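You operate a simulated robot arm through the tools that you are given. There is no shell and no other tool.

The job below is to be done with a simulated robot arm. You get a single attempt, and the scene is never put back.

JOB
Cook the bundle on HIGH till DONE lights, then turn the dial OFF.
Fine: basket down, lid shut, yellow lever locked, water left in; leave the other bundles and controls.

Only the result counts: the job must be done as asked and must still hold three seconds after the hand-in. Knocking over, shifting, dropping, spilling or breaking anything else fails it. Lids that push on must go on centred and level and be pressed home; caps that screw on are set level and turned clockwise until they are tight.

ROBOT AND FRAMES
A 6-joint arm with a two-finger parallel gripper, fixed in place. Base frame: the origin is at the foot of the arm, x ahead of it, y to its left, z up. Units: m, rad, N and s.
With the tool pointing down near the work surface it reaches from about 0.34 to 0.76 m from the base axis. Its first joint turns from -1.152 to 1.152 rad. Payload 2.45 kg.
The TCP is the grasp point between the finger pads, 0.024 m short of the fingertips. In the tool frame z runs along the fingers and y along their closing line. Largest opening 0.068 m; finger width 0.017, thickness 0.01; the body of the gripper, 0.04 by 0.07 m, starts 0.041 m behind the TCP.
Orientation is that of the tool frame in the base frame, as a unit quaternion [w, x, y, z]. With the fingers straight down and closing along the base's y, the tool's x points along the base's -x, its y along +y and its z along -z.

CONTROLS
- The arm moves only by the tool move_arm. Its argument "targets" is a list that holds one entry, the list of rows, each a list of 7 numbers: the shift along the tool's x, y, z in units of 250 mm (1.0 is 250 mm), then the turn, a rotation vector about the tool's x, y, z in units of 120 degrees (1.0 is 120 degrees), then the closure in counts, from 0 (fully open) to 255 (shut). In form: [[[tx, ty, tz, wx, wy, wz, fingers], ...]]. A call has 1 to 20 rows; each row is the pose to reach, as a shift and turn from the pose commanded when the call began, along the tool's axes at that moment. A call with a number of a shift or a turn outside -1 to 1 is refused whole. A row lasts 0.2 s, in which the tool goes at most 0.05 m and 0.15 rad; a call with a longer step from one row to the next is refused whole, and so is a gripper value outside its range. A pose out of reach is approached as far as the arm can. The call stops where the force on the tool passes 70 N (or 10 N more than at its start, if that is more) or the arm is blocked; 0.2 s more then pass. The fingers move at their own pace (about 0.108 m/s each) and stop on an object; they squeeze with about 39 N. The grip force told is the motor's: it shows also when the fingers shut on nothing. Time passes only in rows, and 0.2 s behind the last, so rows that repeat a pose let the fingers close. It gives the time, the measured TCP pose, the force on the tool (base axes), the opening and the grip force at its end, in the units of the frame above (readings bear some noise), with the torque about the TCP (base axes, N m) and any sound that the robot's microphone picked up.
- Cameras (640 x 400 px; columns grow to the right, rows downward): "scene" is fixed at [0.155, 0.3997, 1.4745]; the picture's right is [-0.87, -0.49, 0.00], its down [-0.23, 0.42, -0.88] and it looks along [0.43, -0.77, -0.48] (base axes); focal length 214 px, centre (320, 200). "wrist" rides on the gripper at [0.084, 0.011, -0.075] in the tool frame; the picture's right is [-0.13, 0.99, 0.00], its down [-0.60, -0.08, -0.79] and it looks along [-0.79, -0.10, 0.61] (tool axes); focal length 251 px, centre (320, 200). There is no depth. A picture from a camera that has moved, and an enlarged one, comes with that camera's place and axes in the base frame and with its lens.
- get_image(camera): a new picture of that camera. The clock stands still meanwhile.
- enlarge(camera, box): a new picture of the part [left, top, right, bottom] of that camera's present view, enlarged. The clock stands still meanwhile.
- finish_job(): hands the job in; it is judged then, once.

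Places have to be worked out from the pictures, the camera data and where the tool is seen. Open the gripper and draw the arm clear of the work before you hand the job in, unless the task says otherwise.

The tools are called after ">>>" as a command line: name --argument value ..., lists and objects as JSON in quotes. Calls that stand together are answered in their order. move_arm: Moves the arm, as the interface text tells. Its arguments: {"type":"object","properties":{"targets":{"type":"array"}},"required":["targets"]} The other tools are called the same way: get_image (camera) takes a picture; enlarge (camera, box) takes an enlarged picture of a part of a camera's view; finish_job () hands the job in.

At the start:

```text
clock: 0.0
position: [0.4343, 0.0377, 1.4219]
tcp_rot: [0.002, 0.001, 1.0, -0.001]
wrist_force: [0.3, 0.0, 0.0]
wrist_torque: [0.01, -0.01, 0.0]
grip_width: 0.0681
grip_force: 0.1
```

scene: 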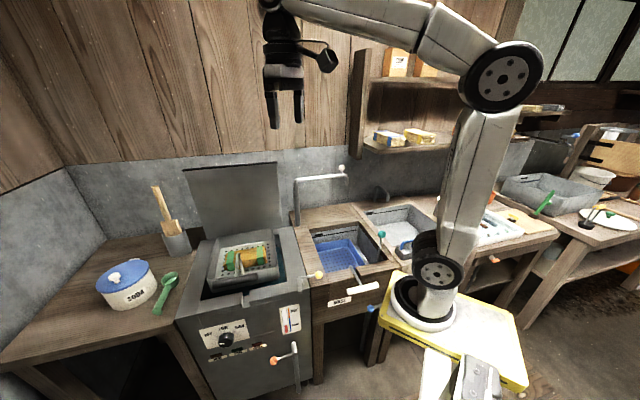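
wrist: 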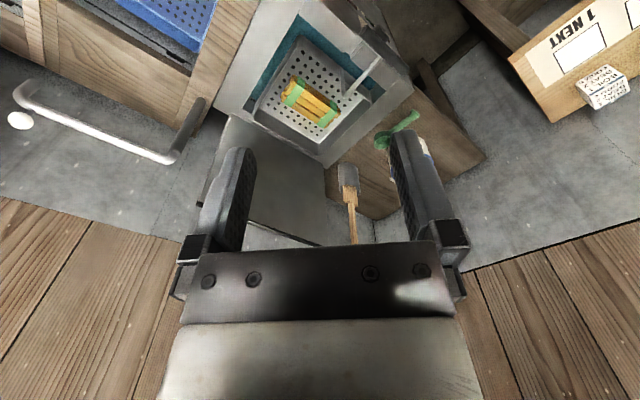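

The pictures show a cooker with an open lid, a basket holding a bundle, a dial, coloured levers and a gauge. I'll enlarge the areas to read the labels.

>>> enlarge --camera "scene" --box '[170, 220, 330, 320]'

>>> enlarge --camera "scene" --box '[170, 300, 330, 400]'

>>> enlarge --camera "scene" --box '[280, 180, 440, 320]'

>>> enlarge --camera "wrist" --box '[200, 0, 460, 200]'

>>> enlarge --camera "wrist" --box '[480, 0, 640, 110]'

```text
4.00 times, centred on (250, 270) of scene
camera zoom: at [0.155, 0.3997, 1.4745], right [-0.87, -0.49, 0.0], down [-0.23, 0.42, -0.88], along [0.43, -0.77, -0.48], focal length 858 px, centre (600, -80)
```

zoom: 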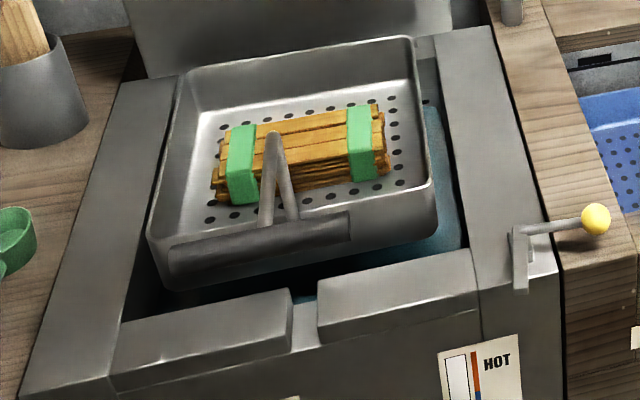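

```text
4.00 times, centred on (250, 350) of scene
camera zoom: at [0.155, 0.3997, 1.4745], right [-0.87, -0.49, 0.0], down [-0.23, 0.42, -0.88], along [0.43, -0.77, -0.48], focal length 858 px, centre (600, -400)
```

zoom: 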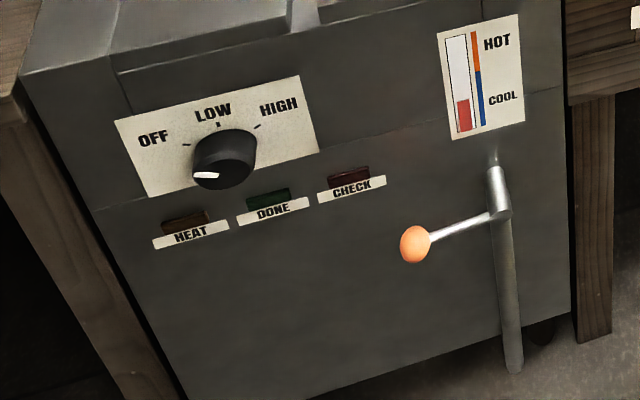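

```text
2.86 times, centred on (360, 250) of scene
camera zoom: at [0.155, 0.3997, 1.4745], right [-0.87, -0.49, 0.0], down [-0.23, 0.42, -0.88], along [0.43, -0.77, -0.48], focal length 613 px, centre (206, 57)
```

zoom: 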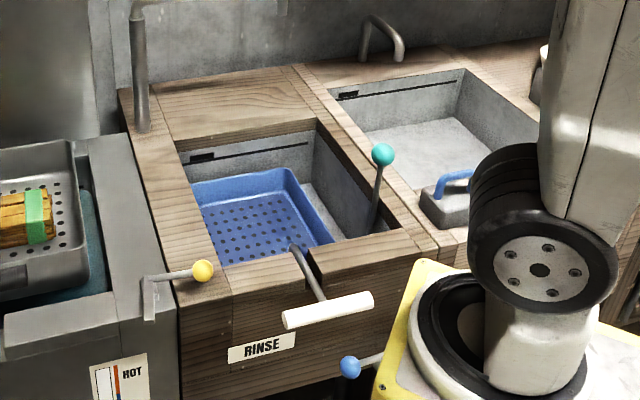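

```text
2.00 times, centred on (330, 100) of wrist
camera zoom: at [0.3501, 0.0484, 1.4972], right [0.13, 0.99, 0.0], down [0.6, -0.08, 0.79], along [0.79, -0.1, -0.61], focal length 503 px, centre (300, 400)
```

zoom: 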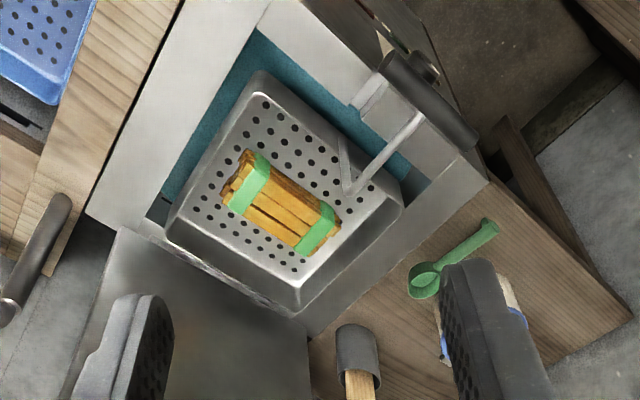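

```text
3.64 times, centred on (560, 55) of wrist
camera zoom: at [0.3501, 0.0484, 1.4972], right [0.13, 0.99, 0.0], down [0.6, -0.08, 0.79], along [0.79, -0.1, -0.61], focal length 914 px, centre (-553, 727)
```

zoom: 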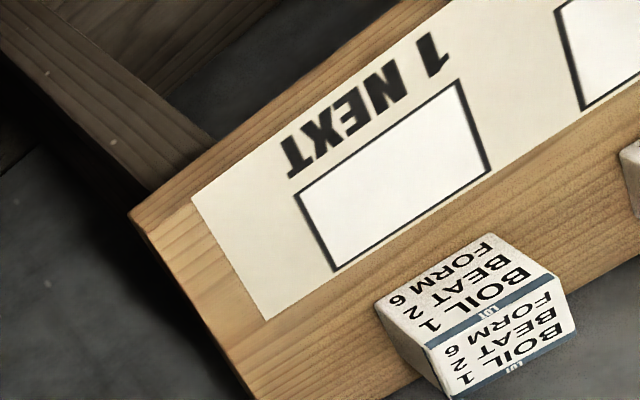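

The cooker seems to be at about (0.6–0.85, ±0.2), its top near z 0.85, and its front faces roughly (-0.74, 0.68). I'll move the arm in front of it and yaw so the wrist camera looks straight at the front.

>>> move_arm --targets '[[[-0.008, 0.105, 0.11, 0, 0, 0.044, 0], [-0.016, 0.21, 0.22, 0, 0, 0.088, 0], [-0.024, 0.315, 0.33, 0, 0, 0.131, 0], [-0.032, 0.42, 0.44, 0, 0, 0.175, 0], [-0.04, 0.525, 0.55, 0, 0, 0.218, 0], [-0.048, 0.63, 0.66, 0, 0, 0.262, 0], [-0.056, 0.735, 0.77, 0, 0, 0.305, 0], [-0.064, 0.84, 0.88, 0, 0, 0.349, 0]]]'

>>> get_image --camera "wrist"

>>> get_image --camera "scene"

```text
clock: 1.8
position: [0.4513, 0.2486, 1.201]
tcp_rot: [0.002, 0.358, 0.934, -0.001]
wrist_force: [0.3, -0.3, -0.1]
wrist_torque: [0.0, 0.0, 0.03]
grip_width: 0.0679
grip_force: 0.1
```

```text
taken
camera wrist: at [0.3966, 0.3133, 1.2761], right [0.76, 0.65, 0.0], down [0.39, -0.46, 0.79], along [0.52, -0.6, -0.61], focal length 251 px, centre (320, 200)
```

wrist: 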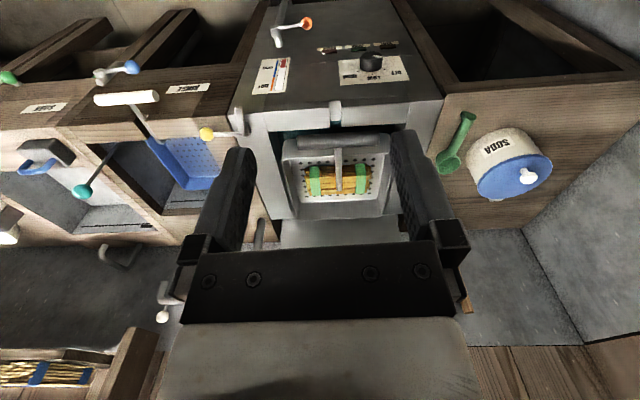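

```text
taken
```

scene: 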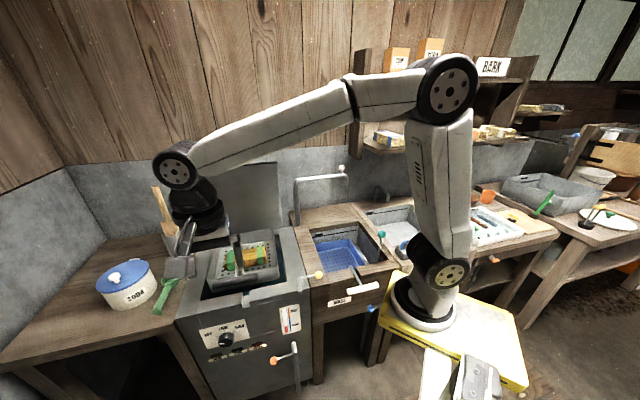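

The arm now faces the cooker front squarely; in the inverted wrist picture the yaw matches. I'll enlarge the details.

>>> enlarge --camera "wrist" --box '[220, 0, 440, 140]'

>>> enlarge --camera "wrist" --box '[230, 110, 430, 240]'

>>> enlarge --camera "wrist" --box '[60, 40, 260, 240]'

>>> enlarge --camera "scene" --box '[140, 120, 320, 280]'

```text
2.86 times, centred on (330, 70) of wrist
camera zoom: at [0.3966, 0.3133, 1.2761], right [0.76, 0.65, 0.0], down [0.39, -0.46, 0.79], along [0.52, -0.6, -0.61], focal length 718 px, centre (291, 571)
```

zoom: 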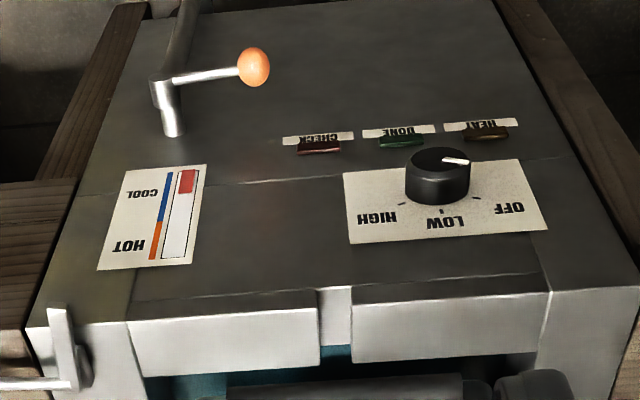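

```text
3.08 times, centred on (330, 175) of wrist
camera zoom: at [0.3966, 0.3133, 1.2761], right [0.76, 0.65, 0.0], down [0.39, -0.46, 0.79], along [0.52, -0.6, -0.61], focal length 774 px, centre (289, 277)
```

zoom: 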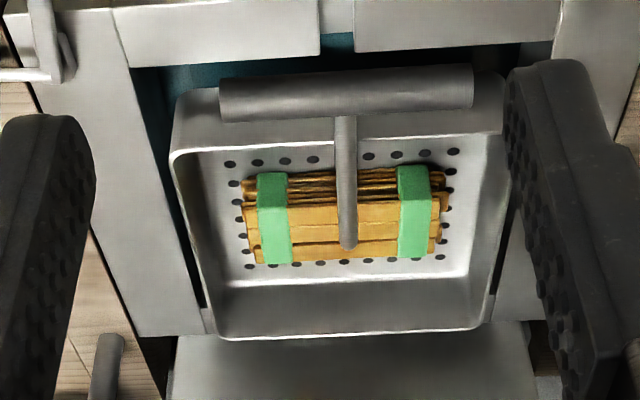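

```text
2.00 times, centred on (160, 140) of wrist
camera zoom: at [0.3966, 0.3133, 1.2761], right [0.76, 0.65, 0.0], down [0.39, -0.46, 0.79], along [0.52, -0.6, -0.61], focal length 503 px, centre (640, 320)
```

zoom: 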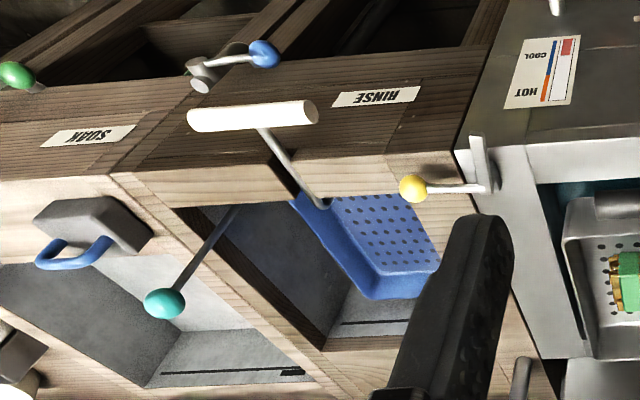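

```text
2.50 times, centred on (230, 200) of scene
camera zoom: at [0.1551, 0.3998, 1.4745], right [-0.87, -0.49, 0.0], down [-0.23, 0.42, -0.88], along [0.43, -0.77, -0.48], focal length 536 px, centre (545, 200)
```

zoom: 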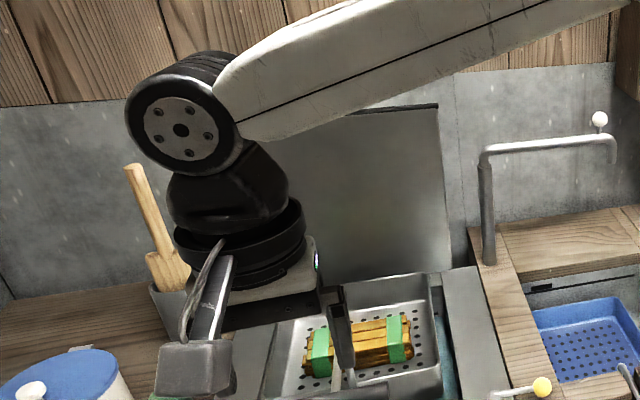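

The lid stands open at the back, the knob's pointer is at OFF, and the basket sits high with a T-handle. I'll lower and pitch the camera to see how the basket is held up.

>>> move_arm --targets '[[[0.02, 0, 0.12, 0, -0.042, 0, 0], [0.04, 0, 0.24, 0, -0.084, 0, 0], [0.06, 0, 0.36, 0, -0.126, 0, 0], [0.08, 0, 0.48, 0, -0.168, 0, 0], [0.1, 0, 0.6, 0, -0.21, 0, 0]]]'

>>> get_image --camera "wrist"

>>> enlarge --camera "wrist" --box '[220, 60, 440, 200]'

```text
clock: 3.0
position: [0.4329, 0.2653, 1.0507]
tcp_rot: [0.205, 0.348, 0.911, -0.078]
wrist_force: [0.5, -0.4, -0.4]
wrist_torque: [0.02, 0.0, 0.01]
grip_width: 0.0679
grip_force: 0.1
```

```text
taken
camera wrist: at [0.3587, 0.3462, 1.0831], right [0.75, 0.66, 0.06], down [0.1, -0.2, 0.98], along [0.66, -0.72, -0.21], focal length 251 px, centre (320, 200)
```

wrist: 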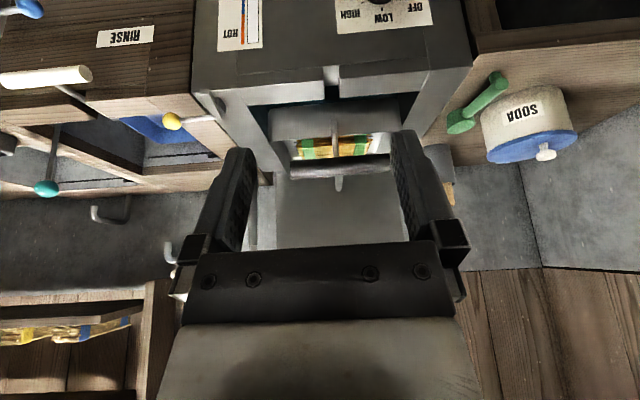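

```text
2.86 times, centred on (330, 130) of wrist
camera zoom: at [0.3587, 0.3462, 1.0831], right [0.75, 0.66, 0.06], down [0.1, -0.2, 0.98], along [0.66, -0.72, -0.21], focal length 718 px, centre (291, 400)
```

zoom: 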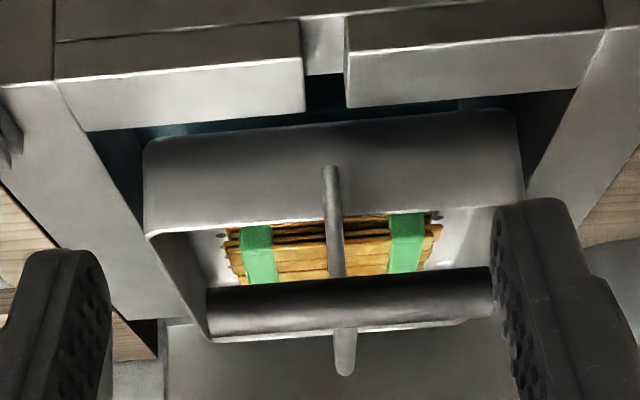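

Triangulating two views puts the handle bar at about (0.578, 0.145, 0.976), 4 cm in front of the cooker's front edge at (0.60, 0.11, 0.82), so the basket is in its raised position. I'll level the tool and rise, then go round to look from the right side.

>>> move_arm --targets '[[[-0.05, 0, -0.1, 0, 0.042, 0, 0], [-0.1, 0, -0.21, 0, 0.084, 0, 0], [-0.15, 0, -0.32, 0, 0.126, 0, 0], [-0.2, 0, -0.43, 0, 0.168, 0, 0], [-0.255, 0, -0.543, 0, 0.21, 0, 0]]]'

>>> move_arm --targets '[[[-0.08, -0.12, 0, 0, 0, -0.068, 0], [-0.16, -0.24, 0, 0, 0, -0.136, 0], [-0.24, -0.36, 0, 0, 0, -0.204, 0], [-0.32, -0.48, 0, 0, 0, -0.272, 0], [-0.4, -0.6, 0, 0, 0, -0.34, 0], [-0.48, -0.72, 0, 0, 0, -0.408, 0], [-0.56, -0.84, 0, 0, 0, -0.476, 0]]]'

```text
clock: 4.2
position: [0.4324, 0.2634, 1.2017]
tcp_rot: [0.001, 0.358, 0.934, 0.0]
wrist_force: [0.3, -0.6, -0.5]
wrist_torque: [0.0, -0.02, 0.01]
grip_width: 0.0682
grip_force: 0.0
```

```text
clock: 5.8
position: [0.3969, 0.0149, 1.2034]
tcp_rot: [0.001, -0.133, 0.991, -0.001]
wrist_force: [0.1, 0.6, -0.2]
wrist_torque: [0.01, 0.0, 0.0]
grip_width: 0.0679
grip_force: 0.1
```

Continuing round to the right side, over the rinse sink.

>>> move_arm --targets '[[[-0.02, -0.163, 0.03, 0, 0, -0.044, 0], [-0.04, -0.326, 0.06, 0, 0, -0.089, 0], [-0.06, -0.49, 0.09, 0, 0, -0.133, 0], [-0.08, -0.653, 0.12, 0, 0, -0.178, 0], [-0.1, -0.816, 0.16, 0, 0, -0.222, 0], [-0.12, -0.98, 0.2, 0, 0, -0.267, 0]]]'

>>> get_image --camera "wrist"

>>> get_image --camera "scene"

```text
clock: 7.2
position: [0.4901, -0.2164, 1.1525]
tcp_rot: [0.001, -0.401, 0.916, -0.002]
wrist_force: [-0.3, -1.0, -0.1]
wrist_torque: [0.04, -0.01, 0.02]
grip_width: 0.0683
grip_force: 0.0
```

```text
taken
camera wrist: at [0.4256, -0.2703, 1.2289], right [-0.64, 0.77, 0.0], down [0.47, 0.39, 0.79], along [0.61, 0.51, -0.61], focal length 251 px, centre (320, 200)
```

wrist: 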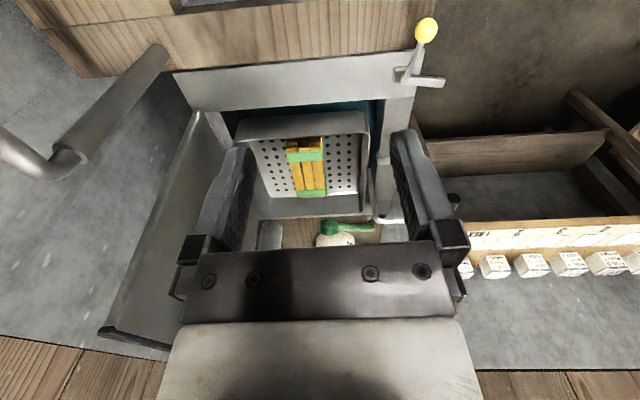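

```text
taken
```

scene: 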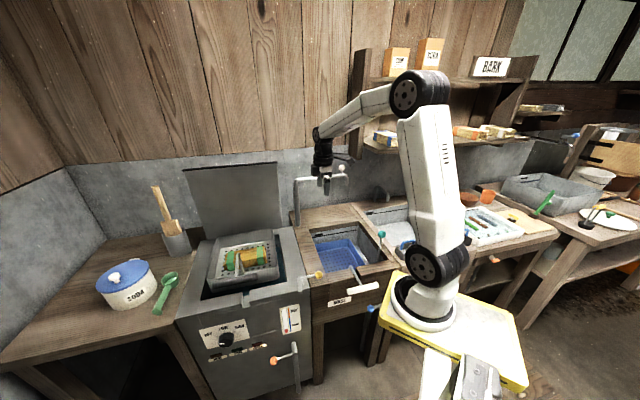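

>>> enlarge --camera "wrist" --box '[80, 90, 320, 350]'

>>> enlarge --camera "wrist" --box '[220, 0, 460, 150]'

>>> enlarge --camera "scene" --box '[170, 150, 330, 310]'

```text
1.54 times, centred on (200, 220) of wrist
camera zoom: at [0.4256, -0.2703, 1.2289], right [-0.64, 0.77, 0.0], down [0.47, 0.39, 0.79], along [0.61, 0.51, -0.61], focal length 387 px, centre (505, 169)
```

zoom: 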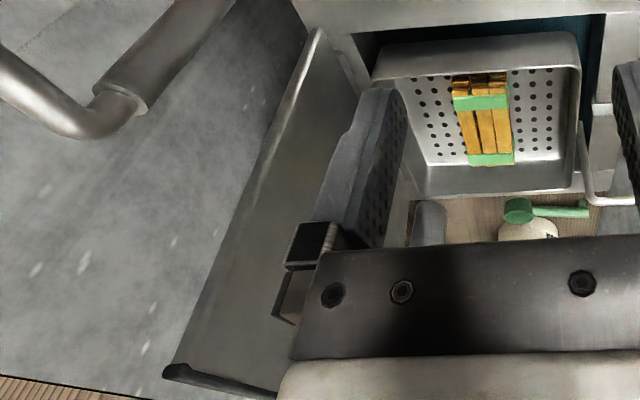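

```text
2.67 times, centred on (340, 75) of wrist
camera zoom: at [0.4256, -0.2703, 1.2289], right [-0.64, 0.77, 0.0], down [0.47, 0.39, 0.79], along [0.61, 0.51, -0.61], focal length 670 px, centre (267, 533)
```

zoom: 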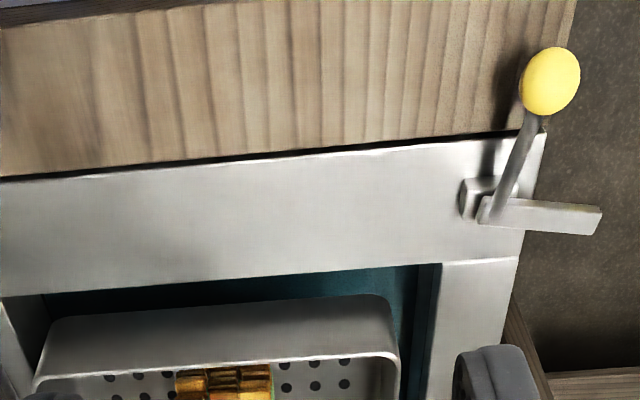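

```text
2.50 times, centred on (250, 230) of scene
camera zoom: at [0.155, 0.3997, 1.4745], right [-0.87, -0.49, 0.0], down [-0.23, 0.42, -0.88], along [0.43, -0.77, -0.48], focal length 536 px, centre (495, 125)
```

zoom: 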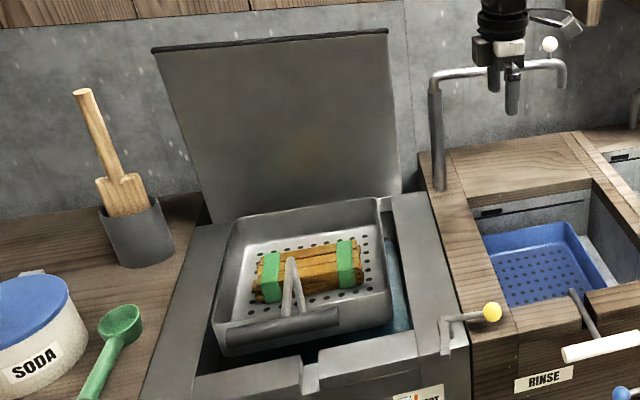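

The lid's right edge runs from (0.745, -0.269, 0.843) up to (0.728, -0.263, 1.184), nearly vertical, and the cooker is turned by about 45°. I'll go back to the front with yaw -45° and push the basket down by its handle bar, with open fingers straddling the rod.

>>> move_arm --targets '[[[-0.075, 0.15, -0.033, 0, 0, 0.064, 0], [-0.15, 0.3, -0.067, 0, 0, 0.128, 0], [-0.225, 0.452, -0.1, 0, 0, 0.192, 0], [-0.3, 0.603, -0.133, 0, 0, 0.256, 0], [-0.375, 0.753, -0.167, 0, 0, 0.32, 0], [-0.45, 0.904, -0.2, 0, 0, 0.385, 0]]]'

```text
clock: 8.6
position: [0.4014, 0.0193, 1.2005]
tcp_rot: [0.0, -0.009, 1.0, -0.001]
wrist_force: [-0.5, 0.0, -0.2]
wrist_torque: [0.01, -0.02, -0.02]
grip_width: 0.068
grip_force: 0.1
```

Moving on to a spot just above and in front of the handle bar, at yaw -45°.

>>> move_arm --targets '[[[-0.107, 0.094, 0.067, 0, 0, 0.064, 0], [-0.214, 0.188, 0.133, 0, 0, 0.128, 0], [-0.321, 0.282, 0.2, 0, 0, 0.192, 0], [-0.428, 0.377, 0.267, 0, 0, 0.256, 0], [-0.535, 0.471, 0.333, 0, 0, 0.32, 0], [-0.642, 0.565, 0.4, 0, 0, 0.3836, 0]]]'

>>> get_image --camera "wrist"

>>> get_image --camera "scene"

```text
clock: 10.0
position: [0.5589, 0.1648, 1.0996]
tcp_rot: [0.002, 0.383, 0.924, 0.0]
wrist_force: [-1.0, -0.5, 0.5]
wrist_torque: [0.03, -0.03, 0.02]
grip_width: 0.0679
grip_force: 0.1
```

```text
taken
camera wrist: at [0.5061, 0.2326, 1.1764], right [0.79, 0.61, 0.0], down [0.37, -0.48, 0.79], along [0.48, -0.63, -0.61], focal length 251 px, centre (320, 200)
```

wrist: 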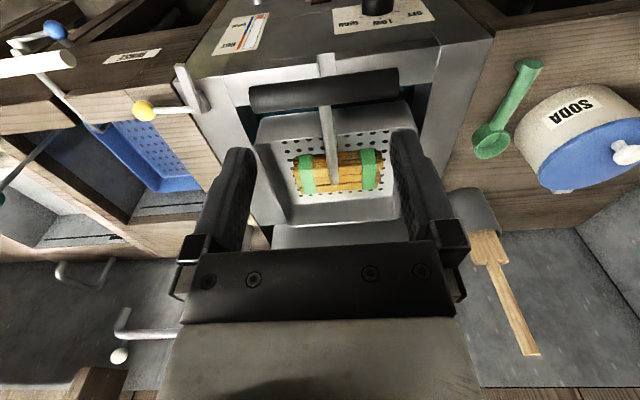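

```text
taken
```

scene: 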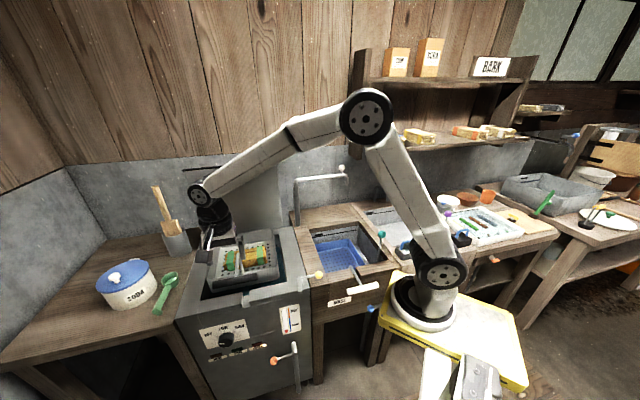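

The bar's centre checks out at (0.577, 0.145), z about 0.976. I'll move over it with the rod between the fingers, then ease down onto the bar.

>>> move_arm --targets '[[[-0.055, 0, 0.1, 0, 0, 0, 0], [-0.109, 0, 0.2, 0, 0, 0, 0], [-0.109, 0, 0.26, 0, 0, 0, 0], [-0.109, 0, 0.3, 0, 0, 0, 0], [-0.109, 0, 0.34, 0, 0, 0, 0], [-0.109, 0, 0.37, 0, 0, 0, 0]]]'

>>> get_image --camera "wrist"

```text
clock: 11.4
position: [0.5764, 0.1455, 1.0112]
tcp_rot: [0.001, 0.382, 0.924, 0.0]
wrist_force: [-3.5, -3.0, 13.2]
wrist_torque: [-0.44, 0.47, 0.0]
grip_width: 0.0682
grip_force: 0.1
```

```text
taken
camera wrist: at [0.5252, 0.2131, 1.0861], right [0.79, 0.61, 0.0], down [0.37, -0.48, 0.8], along [0.49, -0.63, -0.61], focal length 251 px, centre (320, 200)
```

wrist: 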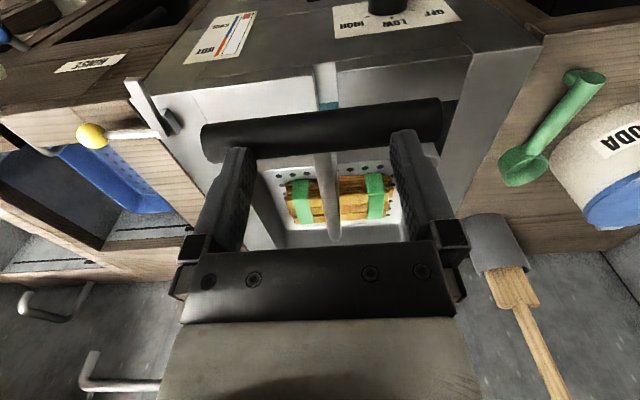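

The fingertips are on the bar at 13 N, mostly on the right finger. I'll push down gradually.

>>> move_arm --targets '[[[0, 0, 0.02, 0, 0, 0, 0], [0, 0, 0.04, 0, 0, 0, 0], [0, 0, 0.06, 0, 0, 0, 0], [0, 0, 0.08, 0, 0, 0, 0]]]'

>>> get_image --camera "wrist"

>>> enlarge --camera "scene" --box '[170, 150, 330, 310]'

```text
clock: 12.4
position: [0.5777, 0.1451, 0.9899]
tcp_rot: [0.001, 0.382, 0.924, 0.0]
wrist_force: [-0.3, 0.4, 0.8]
wrist_torque: [0.05, -0.02, -0.02]
grip_width: 0.0677
grip_force: 0.0
```

```text
taken
camera wrist: at [0.5249, 0.2128, 1.065], right [0.79, 0.61, 0.0], down [0.37, -0.48, 0.79], along [0.49, -0.63, -0.61], focal length 251 px, centre (320, 200)
```

wrist: 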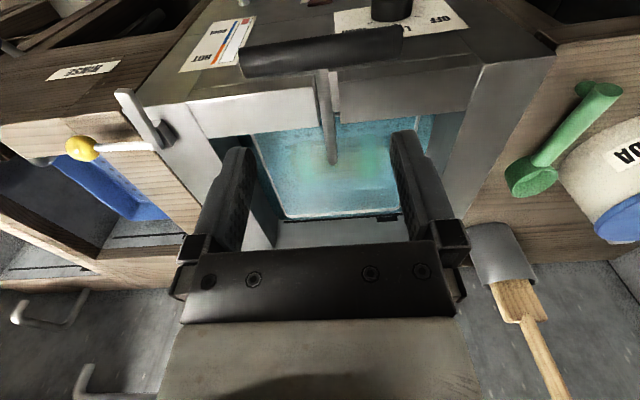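

```text
2.50 times, centred on (250, 230) of scene
camera zoom: at [0.155, 0.3997, 1.4745], right [-0.87, -0.49, 0.0], down [-0.23, 0.42, -0.88], along [0.43, -0.77, -0.48], focal length 536 px, centre (495, 125)
```

zoom: 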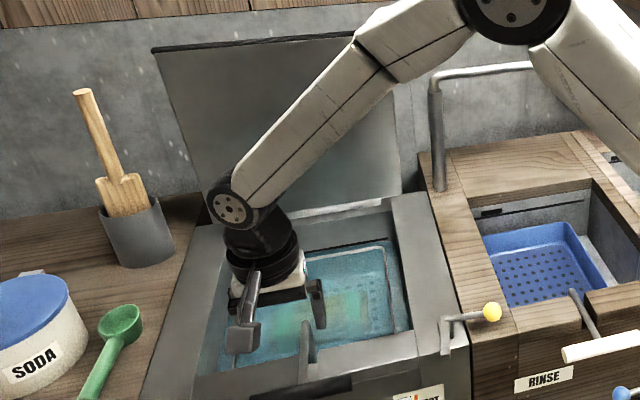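

The basket released and sank into the water. I'll check how deep the rod sits in the notch.

>>> enlarge --camera "wrist" --box '[180, 20, 460, 230]'

>>> move_arm --targets '[[[0, 0, 0.1, 0, 0, 0, 0], [0, 0, 0.2, 0, 0, 0, 0], [0, 0, 0.28, 0, 0, 0, 0], [0, 0, 0.32, 0, 0, 0, 0], [0, 0, 0.35, 0, 0, 0, 0]]]'

>>> get_image --camera "wrist"

```text
1.90 times, centred on (320, 125) of wrist
camera zoom: at [0.5249, 0.2128, 1.065], right [0.79, 0.61, 0.0], down [0.37, -0.48, 0.79], along [0.49, -0.63, -0.61], focal length 479 px, centre (320, 343)
```

zoom: 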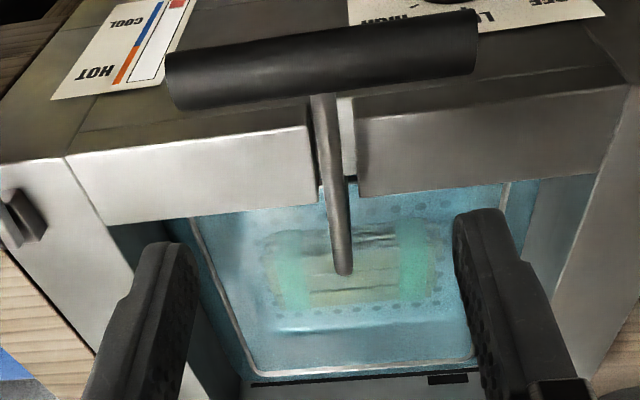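

```text
clock: 13.6
position: [0.5776, 0.1452, 0.9019]
tcp_rot: [0.002, 0.383, 0.924, 0.0]
wrist_force: [-0.3, 0.3, -0.2]
wrist_torque: [0.0, 0.03, 0.02]
grip_width: 0.068
grip_force: 0.1
```

```text
taken
camera wrist: at [0.5257, 0.2125, 0.9777], right [0.79, 0.61, 0.0], down [0.37, -0.48, 0.79], along [0.49, -0.63, -0.61], focal length 251 px, centre (320, 200)
```

wrist: 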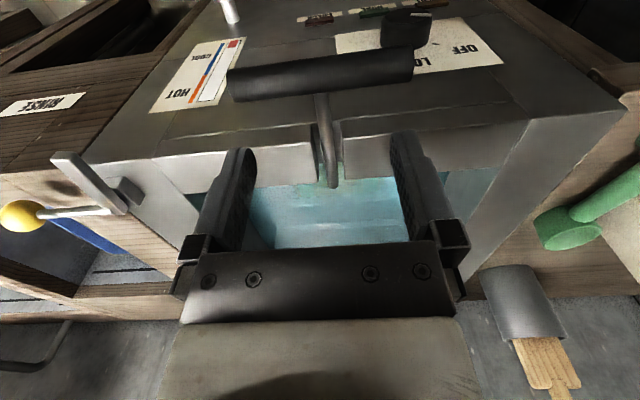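

The handle bar has now settled lower (z about 0.80), with its rod in the notch. I'll rise clear, then check the basket again before going to the lid.

>>> move_arm --targets '[[[0, 0, -0.2, 0, 0, 0, 0], [0, 0, -0.4, 0, 0, 0, 0], [0, 0, -0.6, 0, 0, 0, 0], [0, 0, -0.8, 0, 0, 0, 0], [0, 0, -1.0, 0, 0, 0, 0]]]'

>>> get_image --camera "wrist"

>>> enlarge --camera "wrist" --box '[220, 40, 440, 240]'

```text
clock: 14.8
position: [0.5749, 0.1462, 1.1513]
tcp_rot: [0.001, 0.382, 0.924, -0.001]
wrist_force: [-0.8, -0.1, 0.5]
wrist_torque: [-0.01, -0.01, -0.04]
grip_width: 0.068
grip_force: 0.0
```

```text
taken
camera wrist: at [0.5229, 0.2143, 1.2269], right [0.79, 0.61, 0.0], down [0.37, -0.48, 0.79], along [0.48, -0.63, -0.61], focal length 251 px, centre (320, 200)
```

wrist: 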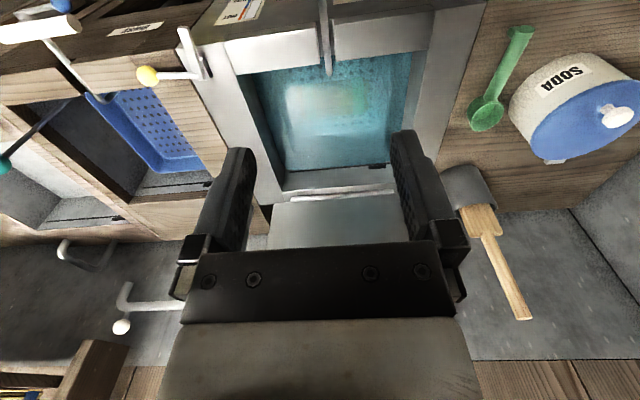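

```text
2.00 times, centred on (330, 140) of wrist
camera zoom: at [0.5229, 0.2143, 1.2269], right [0.79, 0.61, 0.0], down [0.37, -0.48, 0.79], along [0.48, -0.63, -0.61], focal length 503 px, centre (300, 320)
```

zoom: 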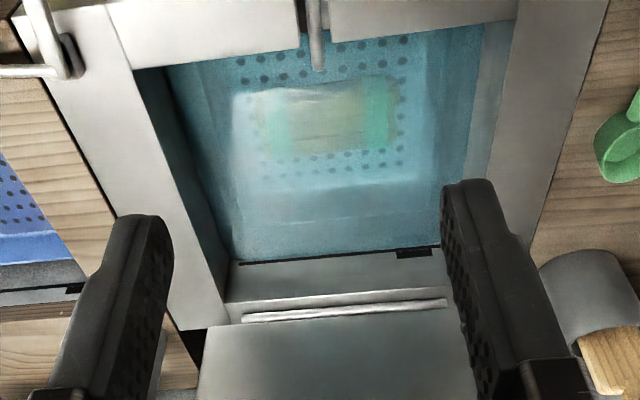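

The basket is fully submerged. Next I go toward the lid's top edge at yaw +45°, so that the fingers can straddle the lid.

>>> move_arm --targets '[[[-0.04, -0.04, -0.1, 0, 0, -0.068, 0], [-0.12, -0.08, -0.2, 0, 0, -0.136, 0], [-0.22, -0.12, -0.3, 0, 0, -0.204, 0], [-0.32, -0.16, -0.4, 0, 0, -0.272, 0], [-0.42, -0.2, -0.5, 0, 0, -0.34, 0], [-0.52, -0.24, -0.6, 0, 0, -0.409, 0], [-0.62, -0.28, -0.6, 0, 0, -0.477, 0], [-0.72, -0.32, -0.6, 0, 0, -0.545, 0], [-0.82, -0.36, -0.6, 0, 0, -0.613, 0], [-0.9, -0.4, -0.6, 0, 0, -0.682, 0], [-0.988, -0.44, -0.6, 0, 0, -0.75, 0]]]'

>>> get_image --camera "wrist"

>>> get_image --camera "scene"

```text
clock: 17.2
position: [0.6743, -0.1055, 1.3019]
tcp_rot: [0.001, -0.384, 0.924, -0.001]
wrist_force: [0.3, -0.5, -0.4]
wrist_torque: [0.01, -0.01, 0.05]
grip_width: 0.068
grip_force: 0.2
```

```text
taken
camera wrist: at [0.6071, -0.1575, 1.3778], right [-0.61, 0.79, 0.0], down [0.48, 0.37, 0.79], along [0.63, 0.48, -0.61], focal length 251 px, centre (320, 200)
```

wrist: 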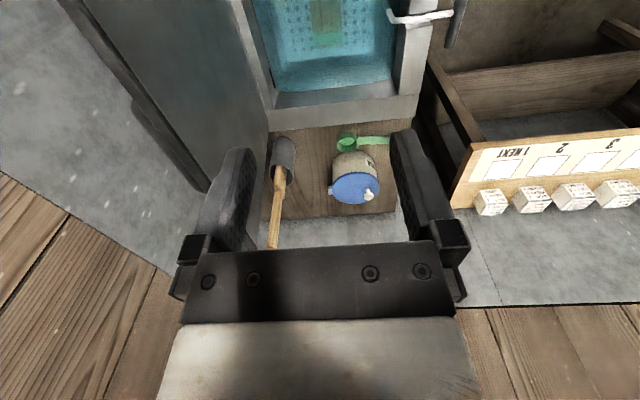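

```text
taken
```

scene: 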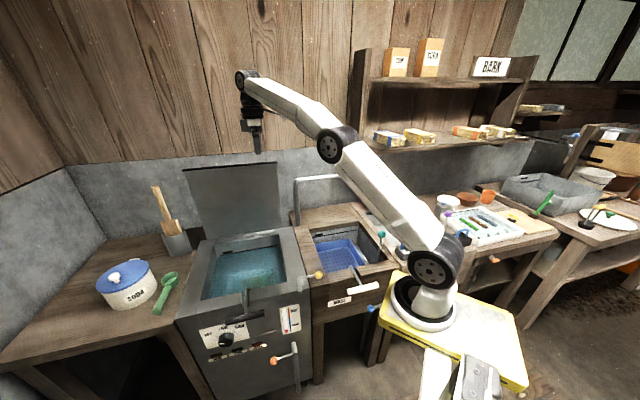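

The arm reaches here fine. I'll look closer at the lid's top edge on the left of this picture.

>>> enlarge --camera "wrist" --box '[40, 0, 280, 200]'

>>> enlarge --camera "scene" --box '[170, 60, 310, 240]'

```text
2.00 times, centred on (160, 100) of wrist
camera zoom: at [0.6071, -0.1575, 1.3778], right [-0.61, 0.79, 0.0], down [0.48, 0.37, 0.79], along [0.63, 0.48, -0.61], focal length 503 px, centre (640, 400)
```

zoom: 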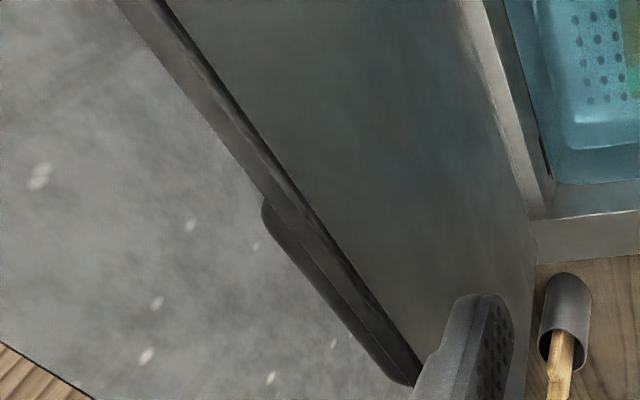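

```text
2.22 times, centred on (240, 150) of scene
camera zoom: at [0.155, 0.3997, 1.4745], right [-0.87, -0.49, 0.0], down [-0.23, 0.42, -0.88], along [0.43, -0.77, -0.48], focal length 477 px, centre (498, 311)
```

zoom: 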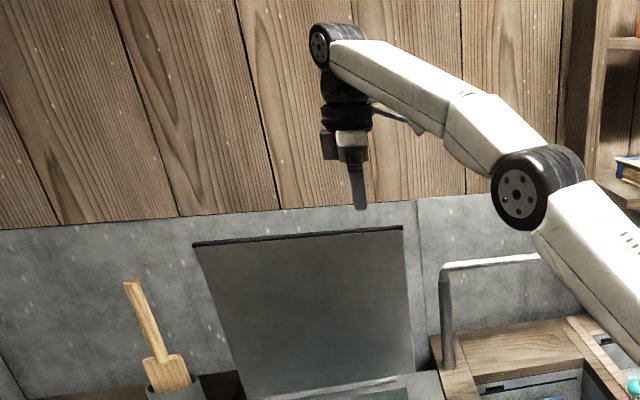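

The lid is about 2 cm thick at the top (a 0.695–0.715 along the depth axis), with a handle on its back near the middle. I'll bring the fingers over the top edge at b = 0.37, right of the handle, with the tool pitched 30°.

>>> move_arm --targets '[[[0.02, -0.12, 0, 0.06, 0, 0, 0], [0.05, -0.24, 0, 0.12, 0, 0, 0], [0.08, -0.36, 0, 0.18, 0, 0, 0], [0.1, -0.48, 0, 0.25, 0, 0, 0], [0.129, -0.594, 0, 0.25, 0, 0, 0], [0.129, -0.594, 0.13, 0.25, 0, 0, 0], [0.129, -0.594, 0.2, 0.25, 0, 0, 0]]]'

>>> get_image --camera "wrist"

>>> get_image --camera "scene"

```text
clock: 18.8
position: [0.7566, -0.2357, 1.2516]
tcp_rot: [0.1, -0.369, 0.892, -0.241]
wrist_force: [0.5, 0.6, -0.5]
wrist_torque: [0.0, -0.05, 0.03]
grip_width: 0.0679
grip_force: 0.0
out of reach, approached as far as the arm can: row 5
```

```text
taken
camera wrist: at [0.6637, -0.2604, 1.3122], right [-0.52, 0.7, -0.5], down [0.19, 0.66, 0.73], along [0.84, 0.28, -0.47], focal length 251 px, centre (320, 200)
```

wrist: 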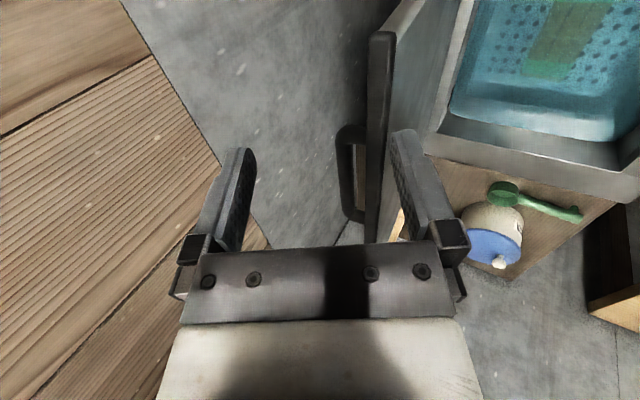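

```text
taken
```

scene: 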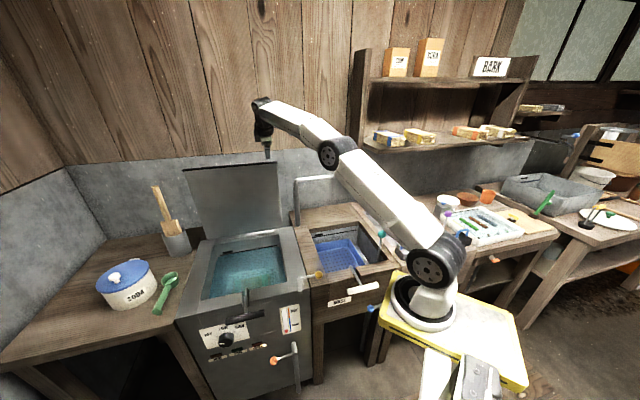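

The lid's top sits between the fingers in plan view (a 0.695–0.707, tool at 0.70). I'll descend 9 cm so that the fingers straddle it.

>>> move_arm --targets '[[[0, 0.04, 0.063, 0, 0, 0, 0], [0, 0.08, 0.127, 0, 0, 0, 0], [0, 0.12, 0.19, 0, 0, 0, 0], [0, 0.16, 0.253, 0, 0, 0, 0], [0, 0.2, 0.317, 0, 0, 0, 0]]]'

>>> get_image --camera "wrist"

```text
clock: 20.0
position: [0.7513, -0.2312, 1.1579]
tcp_rot: [0.099, -0.371, 0.892, -0.24]
wrist_force: [0.7, 1.1, -0.6]
wrist_torque: [-0.01, 0.01, 0.04]
grip_width: 0.0678
grip_force: 0.0
```

```text
taken
camera wrist: at [0.6607, -0.2571, 1.2191], right [-0.52, 0.7, -0.5], down [0.19, 0.66, 0.73], along [0.84, 0.28, -0.47], focal length 251 px, centre (320, 200)
```

wrist: 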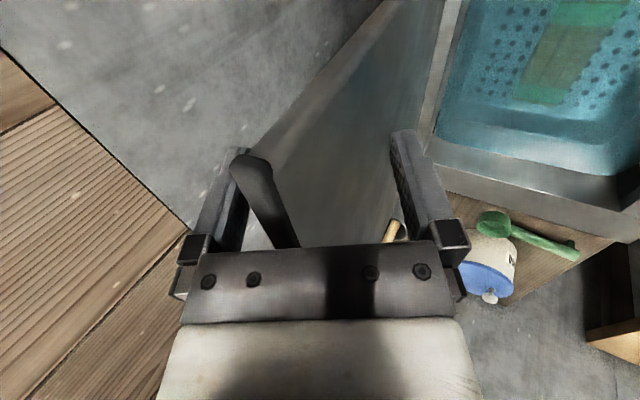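

The lid edge is between the fingers. I'll start swinging it forward along its arc, the first 12°.

>>> move_arm --targets '[[[0, 0.04, -0.018, 0, 0, 0, 0], [0, 0.079, -0.035, 0, 0, 0, 0], [0, 0.12, -0.05, 0, 0, 0, 0], [0, 0.162, -0.065, 0, 0, 0, 0], [0, 0.204, -0.078, 0, 0, 0, 0], [0, 0.246, -0.09, 0, 0, 0, 0]]]'

>>> get_image --camera "wrist"

>>> get_image --camera "scene"

```text
clock: 21.4
position: [0.7076, -0.1864, 1.1475]
tcp_rot: [0.099, -0.369, 0.892, -0.241]
wrist_force: [-0.2, 0.0, 0.1]
wrist_torque: [0.05, 0.0, -0.04]
grip_width: 0.0678
grip_force: 0.0
```

```text
taken
camera wrist: at [0.615, -0.2123, 1.2082], right [-0.52, 0.7, -0.5], down [0.19, 0.66, 0.73], along [0.84, 0.28, -0.47], focal length 251 px, centre (320, 200)
```

wrist: 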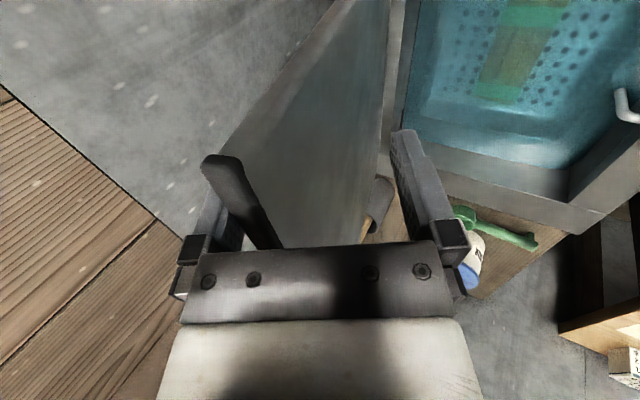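

```text
taken
```

scene: 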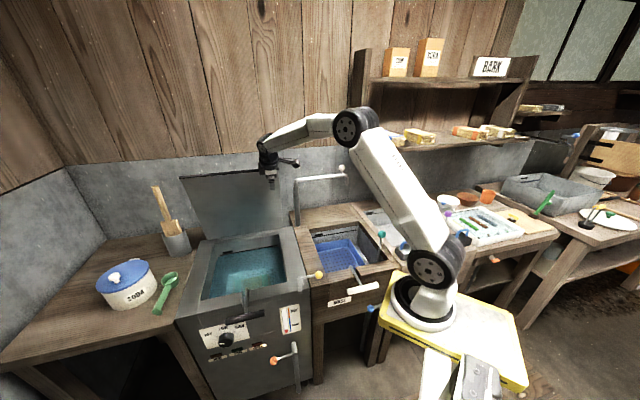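

The lid follows the fingers with no noticeable load. I'll continue along the arc to about 50°.

>>> move_arm --targets '[[[0, 0.086, -0.018, 0, 0, 0, 0], [0, 0.174, -0.03, 0, 0, 0, 0], [0, 0.262, -0.036, 0, 0, 0, 0], [0, 0.349, -0.036, 0, 0, 0, 0], [0, 0.437, -0.03, 0, 0, 0, 0], [0, 0.524, -0.018, 0, 0, 0, 0], [0, 0.61, 0, 0, 0, 0, 0], [0, 0.694, 0.025, 0, 0, 0, 0], [0, 0.777, 0.055, 0, 0, 0, 0]]]'

>>> get_image --camera "wrist"

>>> get_image --camera "scene"

```text
clock: 23.4
position: [0.5945, -0.0715, 1.0391]
tcp_rot: [0.1, -0.37, 0.892, -0.241]
wrist_force: [-0.3, 0.2, 0.6]
wrist_torque: [-0.01, -0.01, -0.02]
grip_width: 0.068
grip_force: 0.1
```

```text
taken
camera wrist: at [0.5017, -0.0974, 1.0996], right [-0.52, 0.7, -0.5], down [0.19, 0.66, 0.73], along [0.84, 0.28, -0.47], focal length 251 px, centre (320, 200)
```

wrist: 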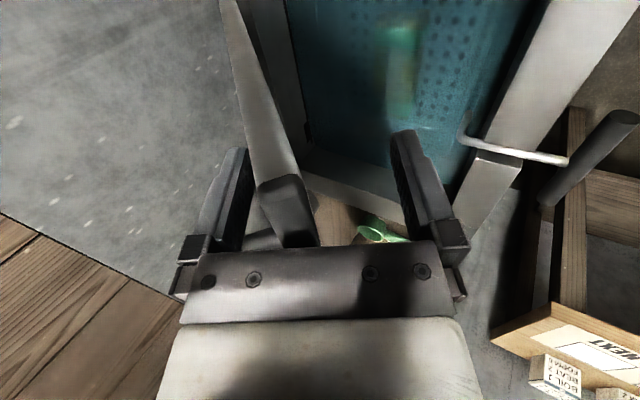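

```text
taken
```

scene: 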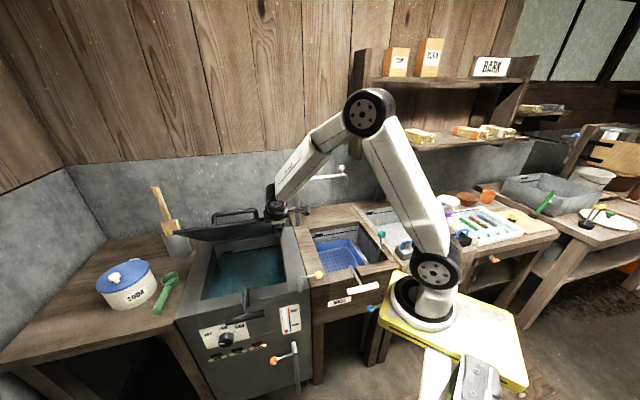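

The lid holds by itself at about 50°, with no load on the hand. I'll continue lowering to about 79°.

>>> move_arm --targets '[[[0, 0.08, 0.036, 0, 0, 0, 0], [0, 0.158, 0.077, 0, 0, 0, 0], [0, 0.232, 0.123, 0, 0, 0, 0], [0, 0.304, 0.175, 0, 0, 0, 0], [0, 0.371, 0.232, 0, 0, 0, 0], [0, 0.434, 0.293, 0, 0, 0, 0], [0, 0.479, 0.342, 0, 0, 0, 0]]]'

>>> get_image --camera "wrist"

>>> get_image --camera "scene"

```text
clock: 25.0
position: [0.5513, -0.0289, 0.9048]
tcp_rot: [0.1, -0.371, 0.892, -0.24]
wrist_force: [-0.4, 0.5, -0.8]
wrist_torque: [-0.01, 0.0, 0.08]
grip_width: 0.068
grip_force: 0.1
```

```text
taken
camera wrist: at [0.4589, -0.0546, 0.9651], right [-0.52, 0.7, -0.5], down [0.19, 0.66, 0.73], along [0.83, 0.28, -0.47], focal length 251 px, centre (320, 200)
```

wrist: 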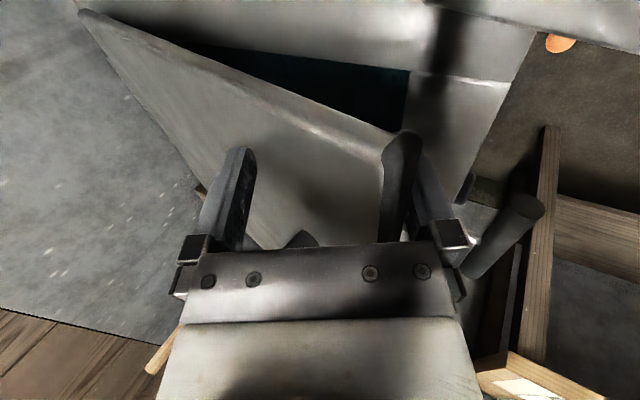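

```text
taken
```

scene: 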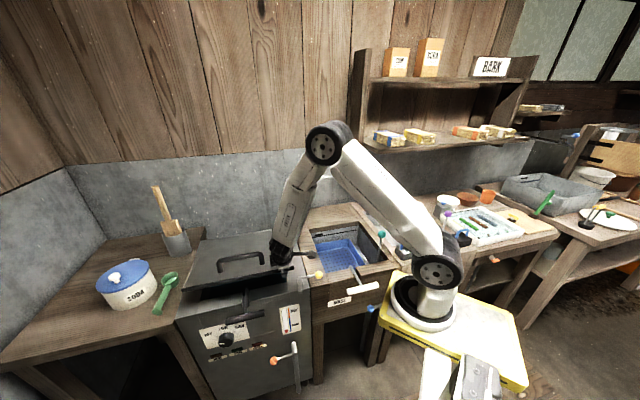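

The lid is nearly shut (about 78°), with the front finger still under its edge. I'll back out 4 cm forward, then rise clear.

>>> move_arm --targets '[[[0, 0.046, -0.027, 0, 0, 0, 0], [0, 0.092, -0.053, 0, 0, 0, 0], [0, 0.139, -0.08, 0, 0, 0, 0], [0, 0.1, -0.15, 0, 0, 0, 0], [0, 0.06, -0.22, 0, 0, 0, 0], [0, 0.019, -0.29, 0, 0, 0, 0], [0, -0.021, -0.357, 0, 0, 0, 0]]]'

>>> get_image --camera "wrist"

>>> get_image --camera "scene"

```text
clock: 26.6
position: [0.5223, -0.0019, 0.9857]
tcp_rot: [0.1, -0.37, 0.892, -0.24]
wrist_force: [-0.4, 0.2, -0.1]
wrist_torque: [0.02, -0.01, 0.0]
grip_width: 0.068
grip_force: 0.1
```

```text
taken
camera wrist: at [0.4297, -0.0269, 1.045], right [-0.52, 0.7, -0.5], down [0.19, 0.66, 0.73], along [0.83, 0.28, -0.48], focal length 251 px, centre (320, 200)
```

wrist: 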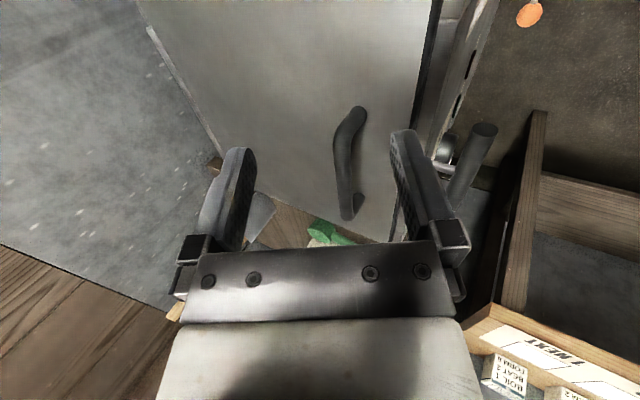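

```text
taken
```

scene: 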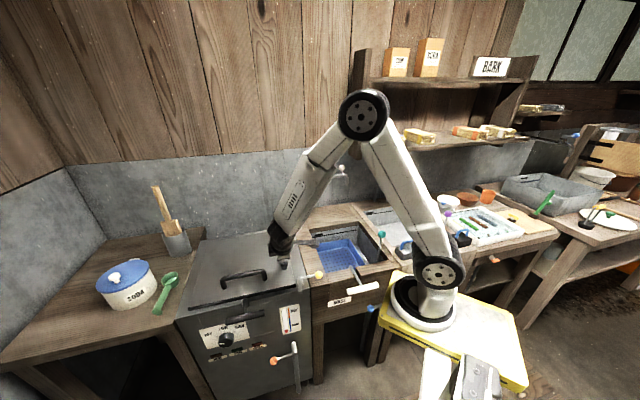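

The lid appears to have gone down the rest of the way. I'll check with enlarged views.

>>> enlarge --camera "scene" --box '[170, 220, 330, 320]'

>>> enlarge --camera "wrist" --box '[380, 0, 560, 220]'

```text
4.00 times, centred on (250, 270) of scene
camera zoom: at [0.155, 0.3997, 1.4745], right [-0.87, -0.49, 0.0], down [-0.23, 0.42, -0.88], along [0.43, -0.77, -0.48], focal length 858 px, centre (600, -80)
```

zoom: 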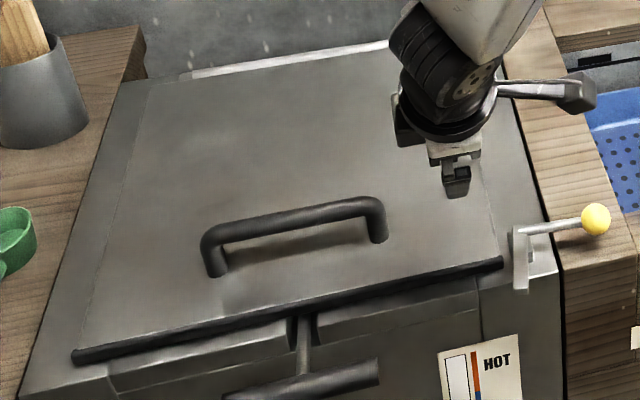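

```text
1.82 times, centred on (470, 110) of wrist
camera zoom: at [0.4297, -0.0269, 1.045], right [-0.52, 0.7, -0.5], down [0.19, 0.66, 0.73], along [0.83, 0.28, -0.48], focal length 457 px, centre (47, 364)
```

zoom: 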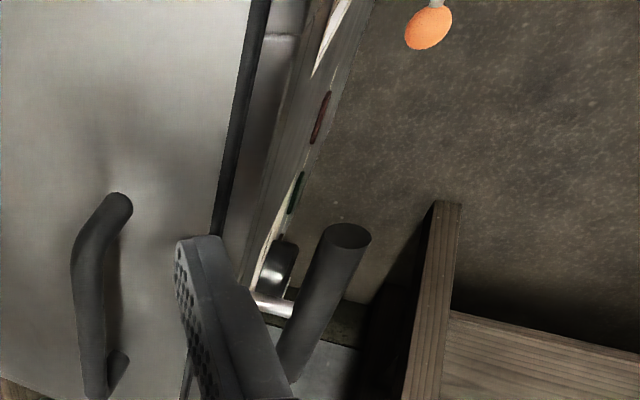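

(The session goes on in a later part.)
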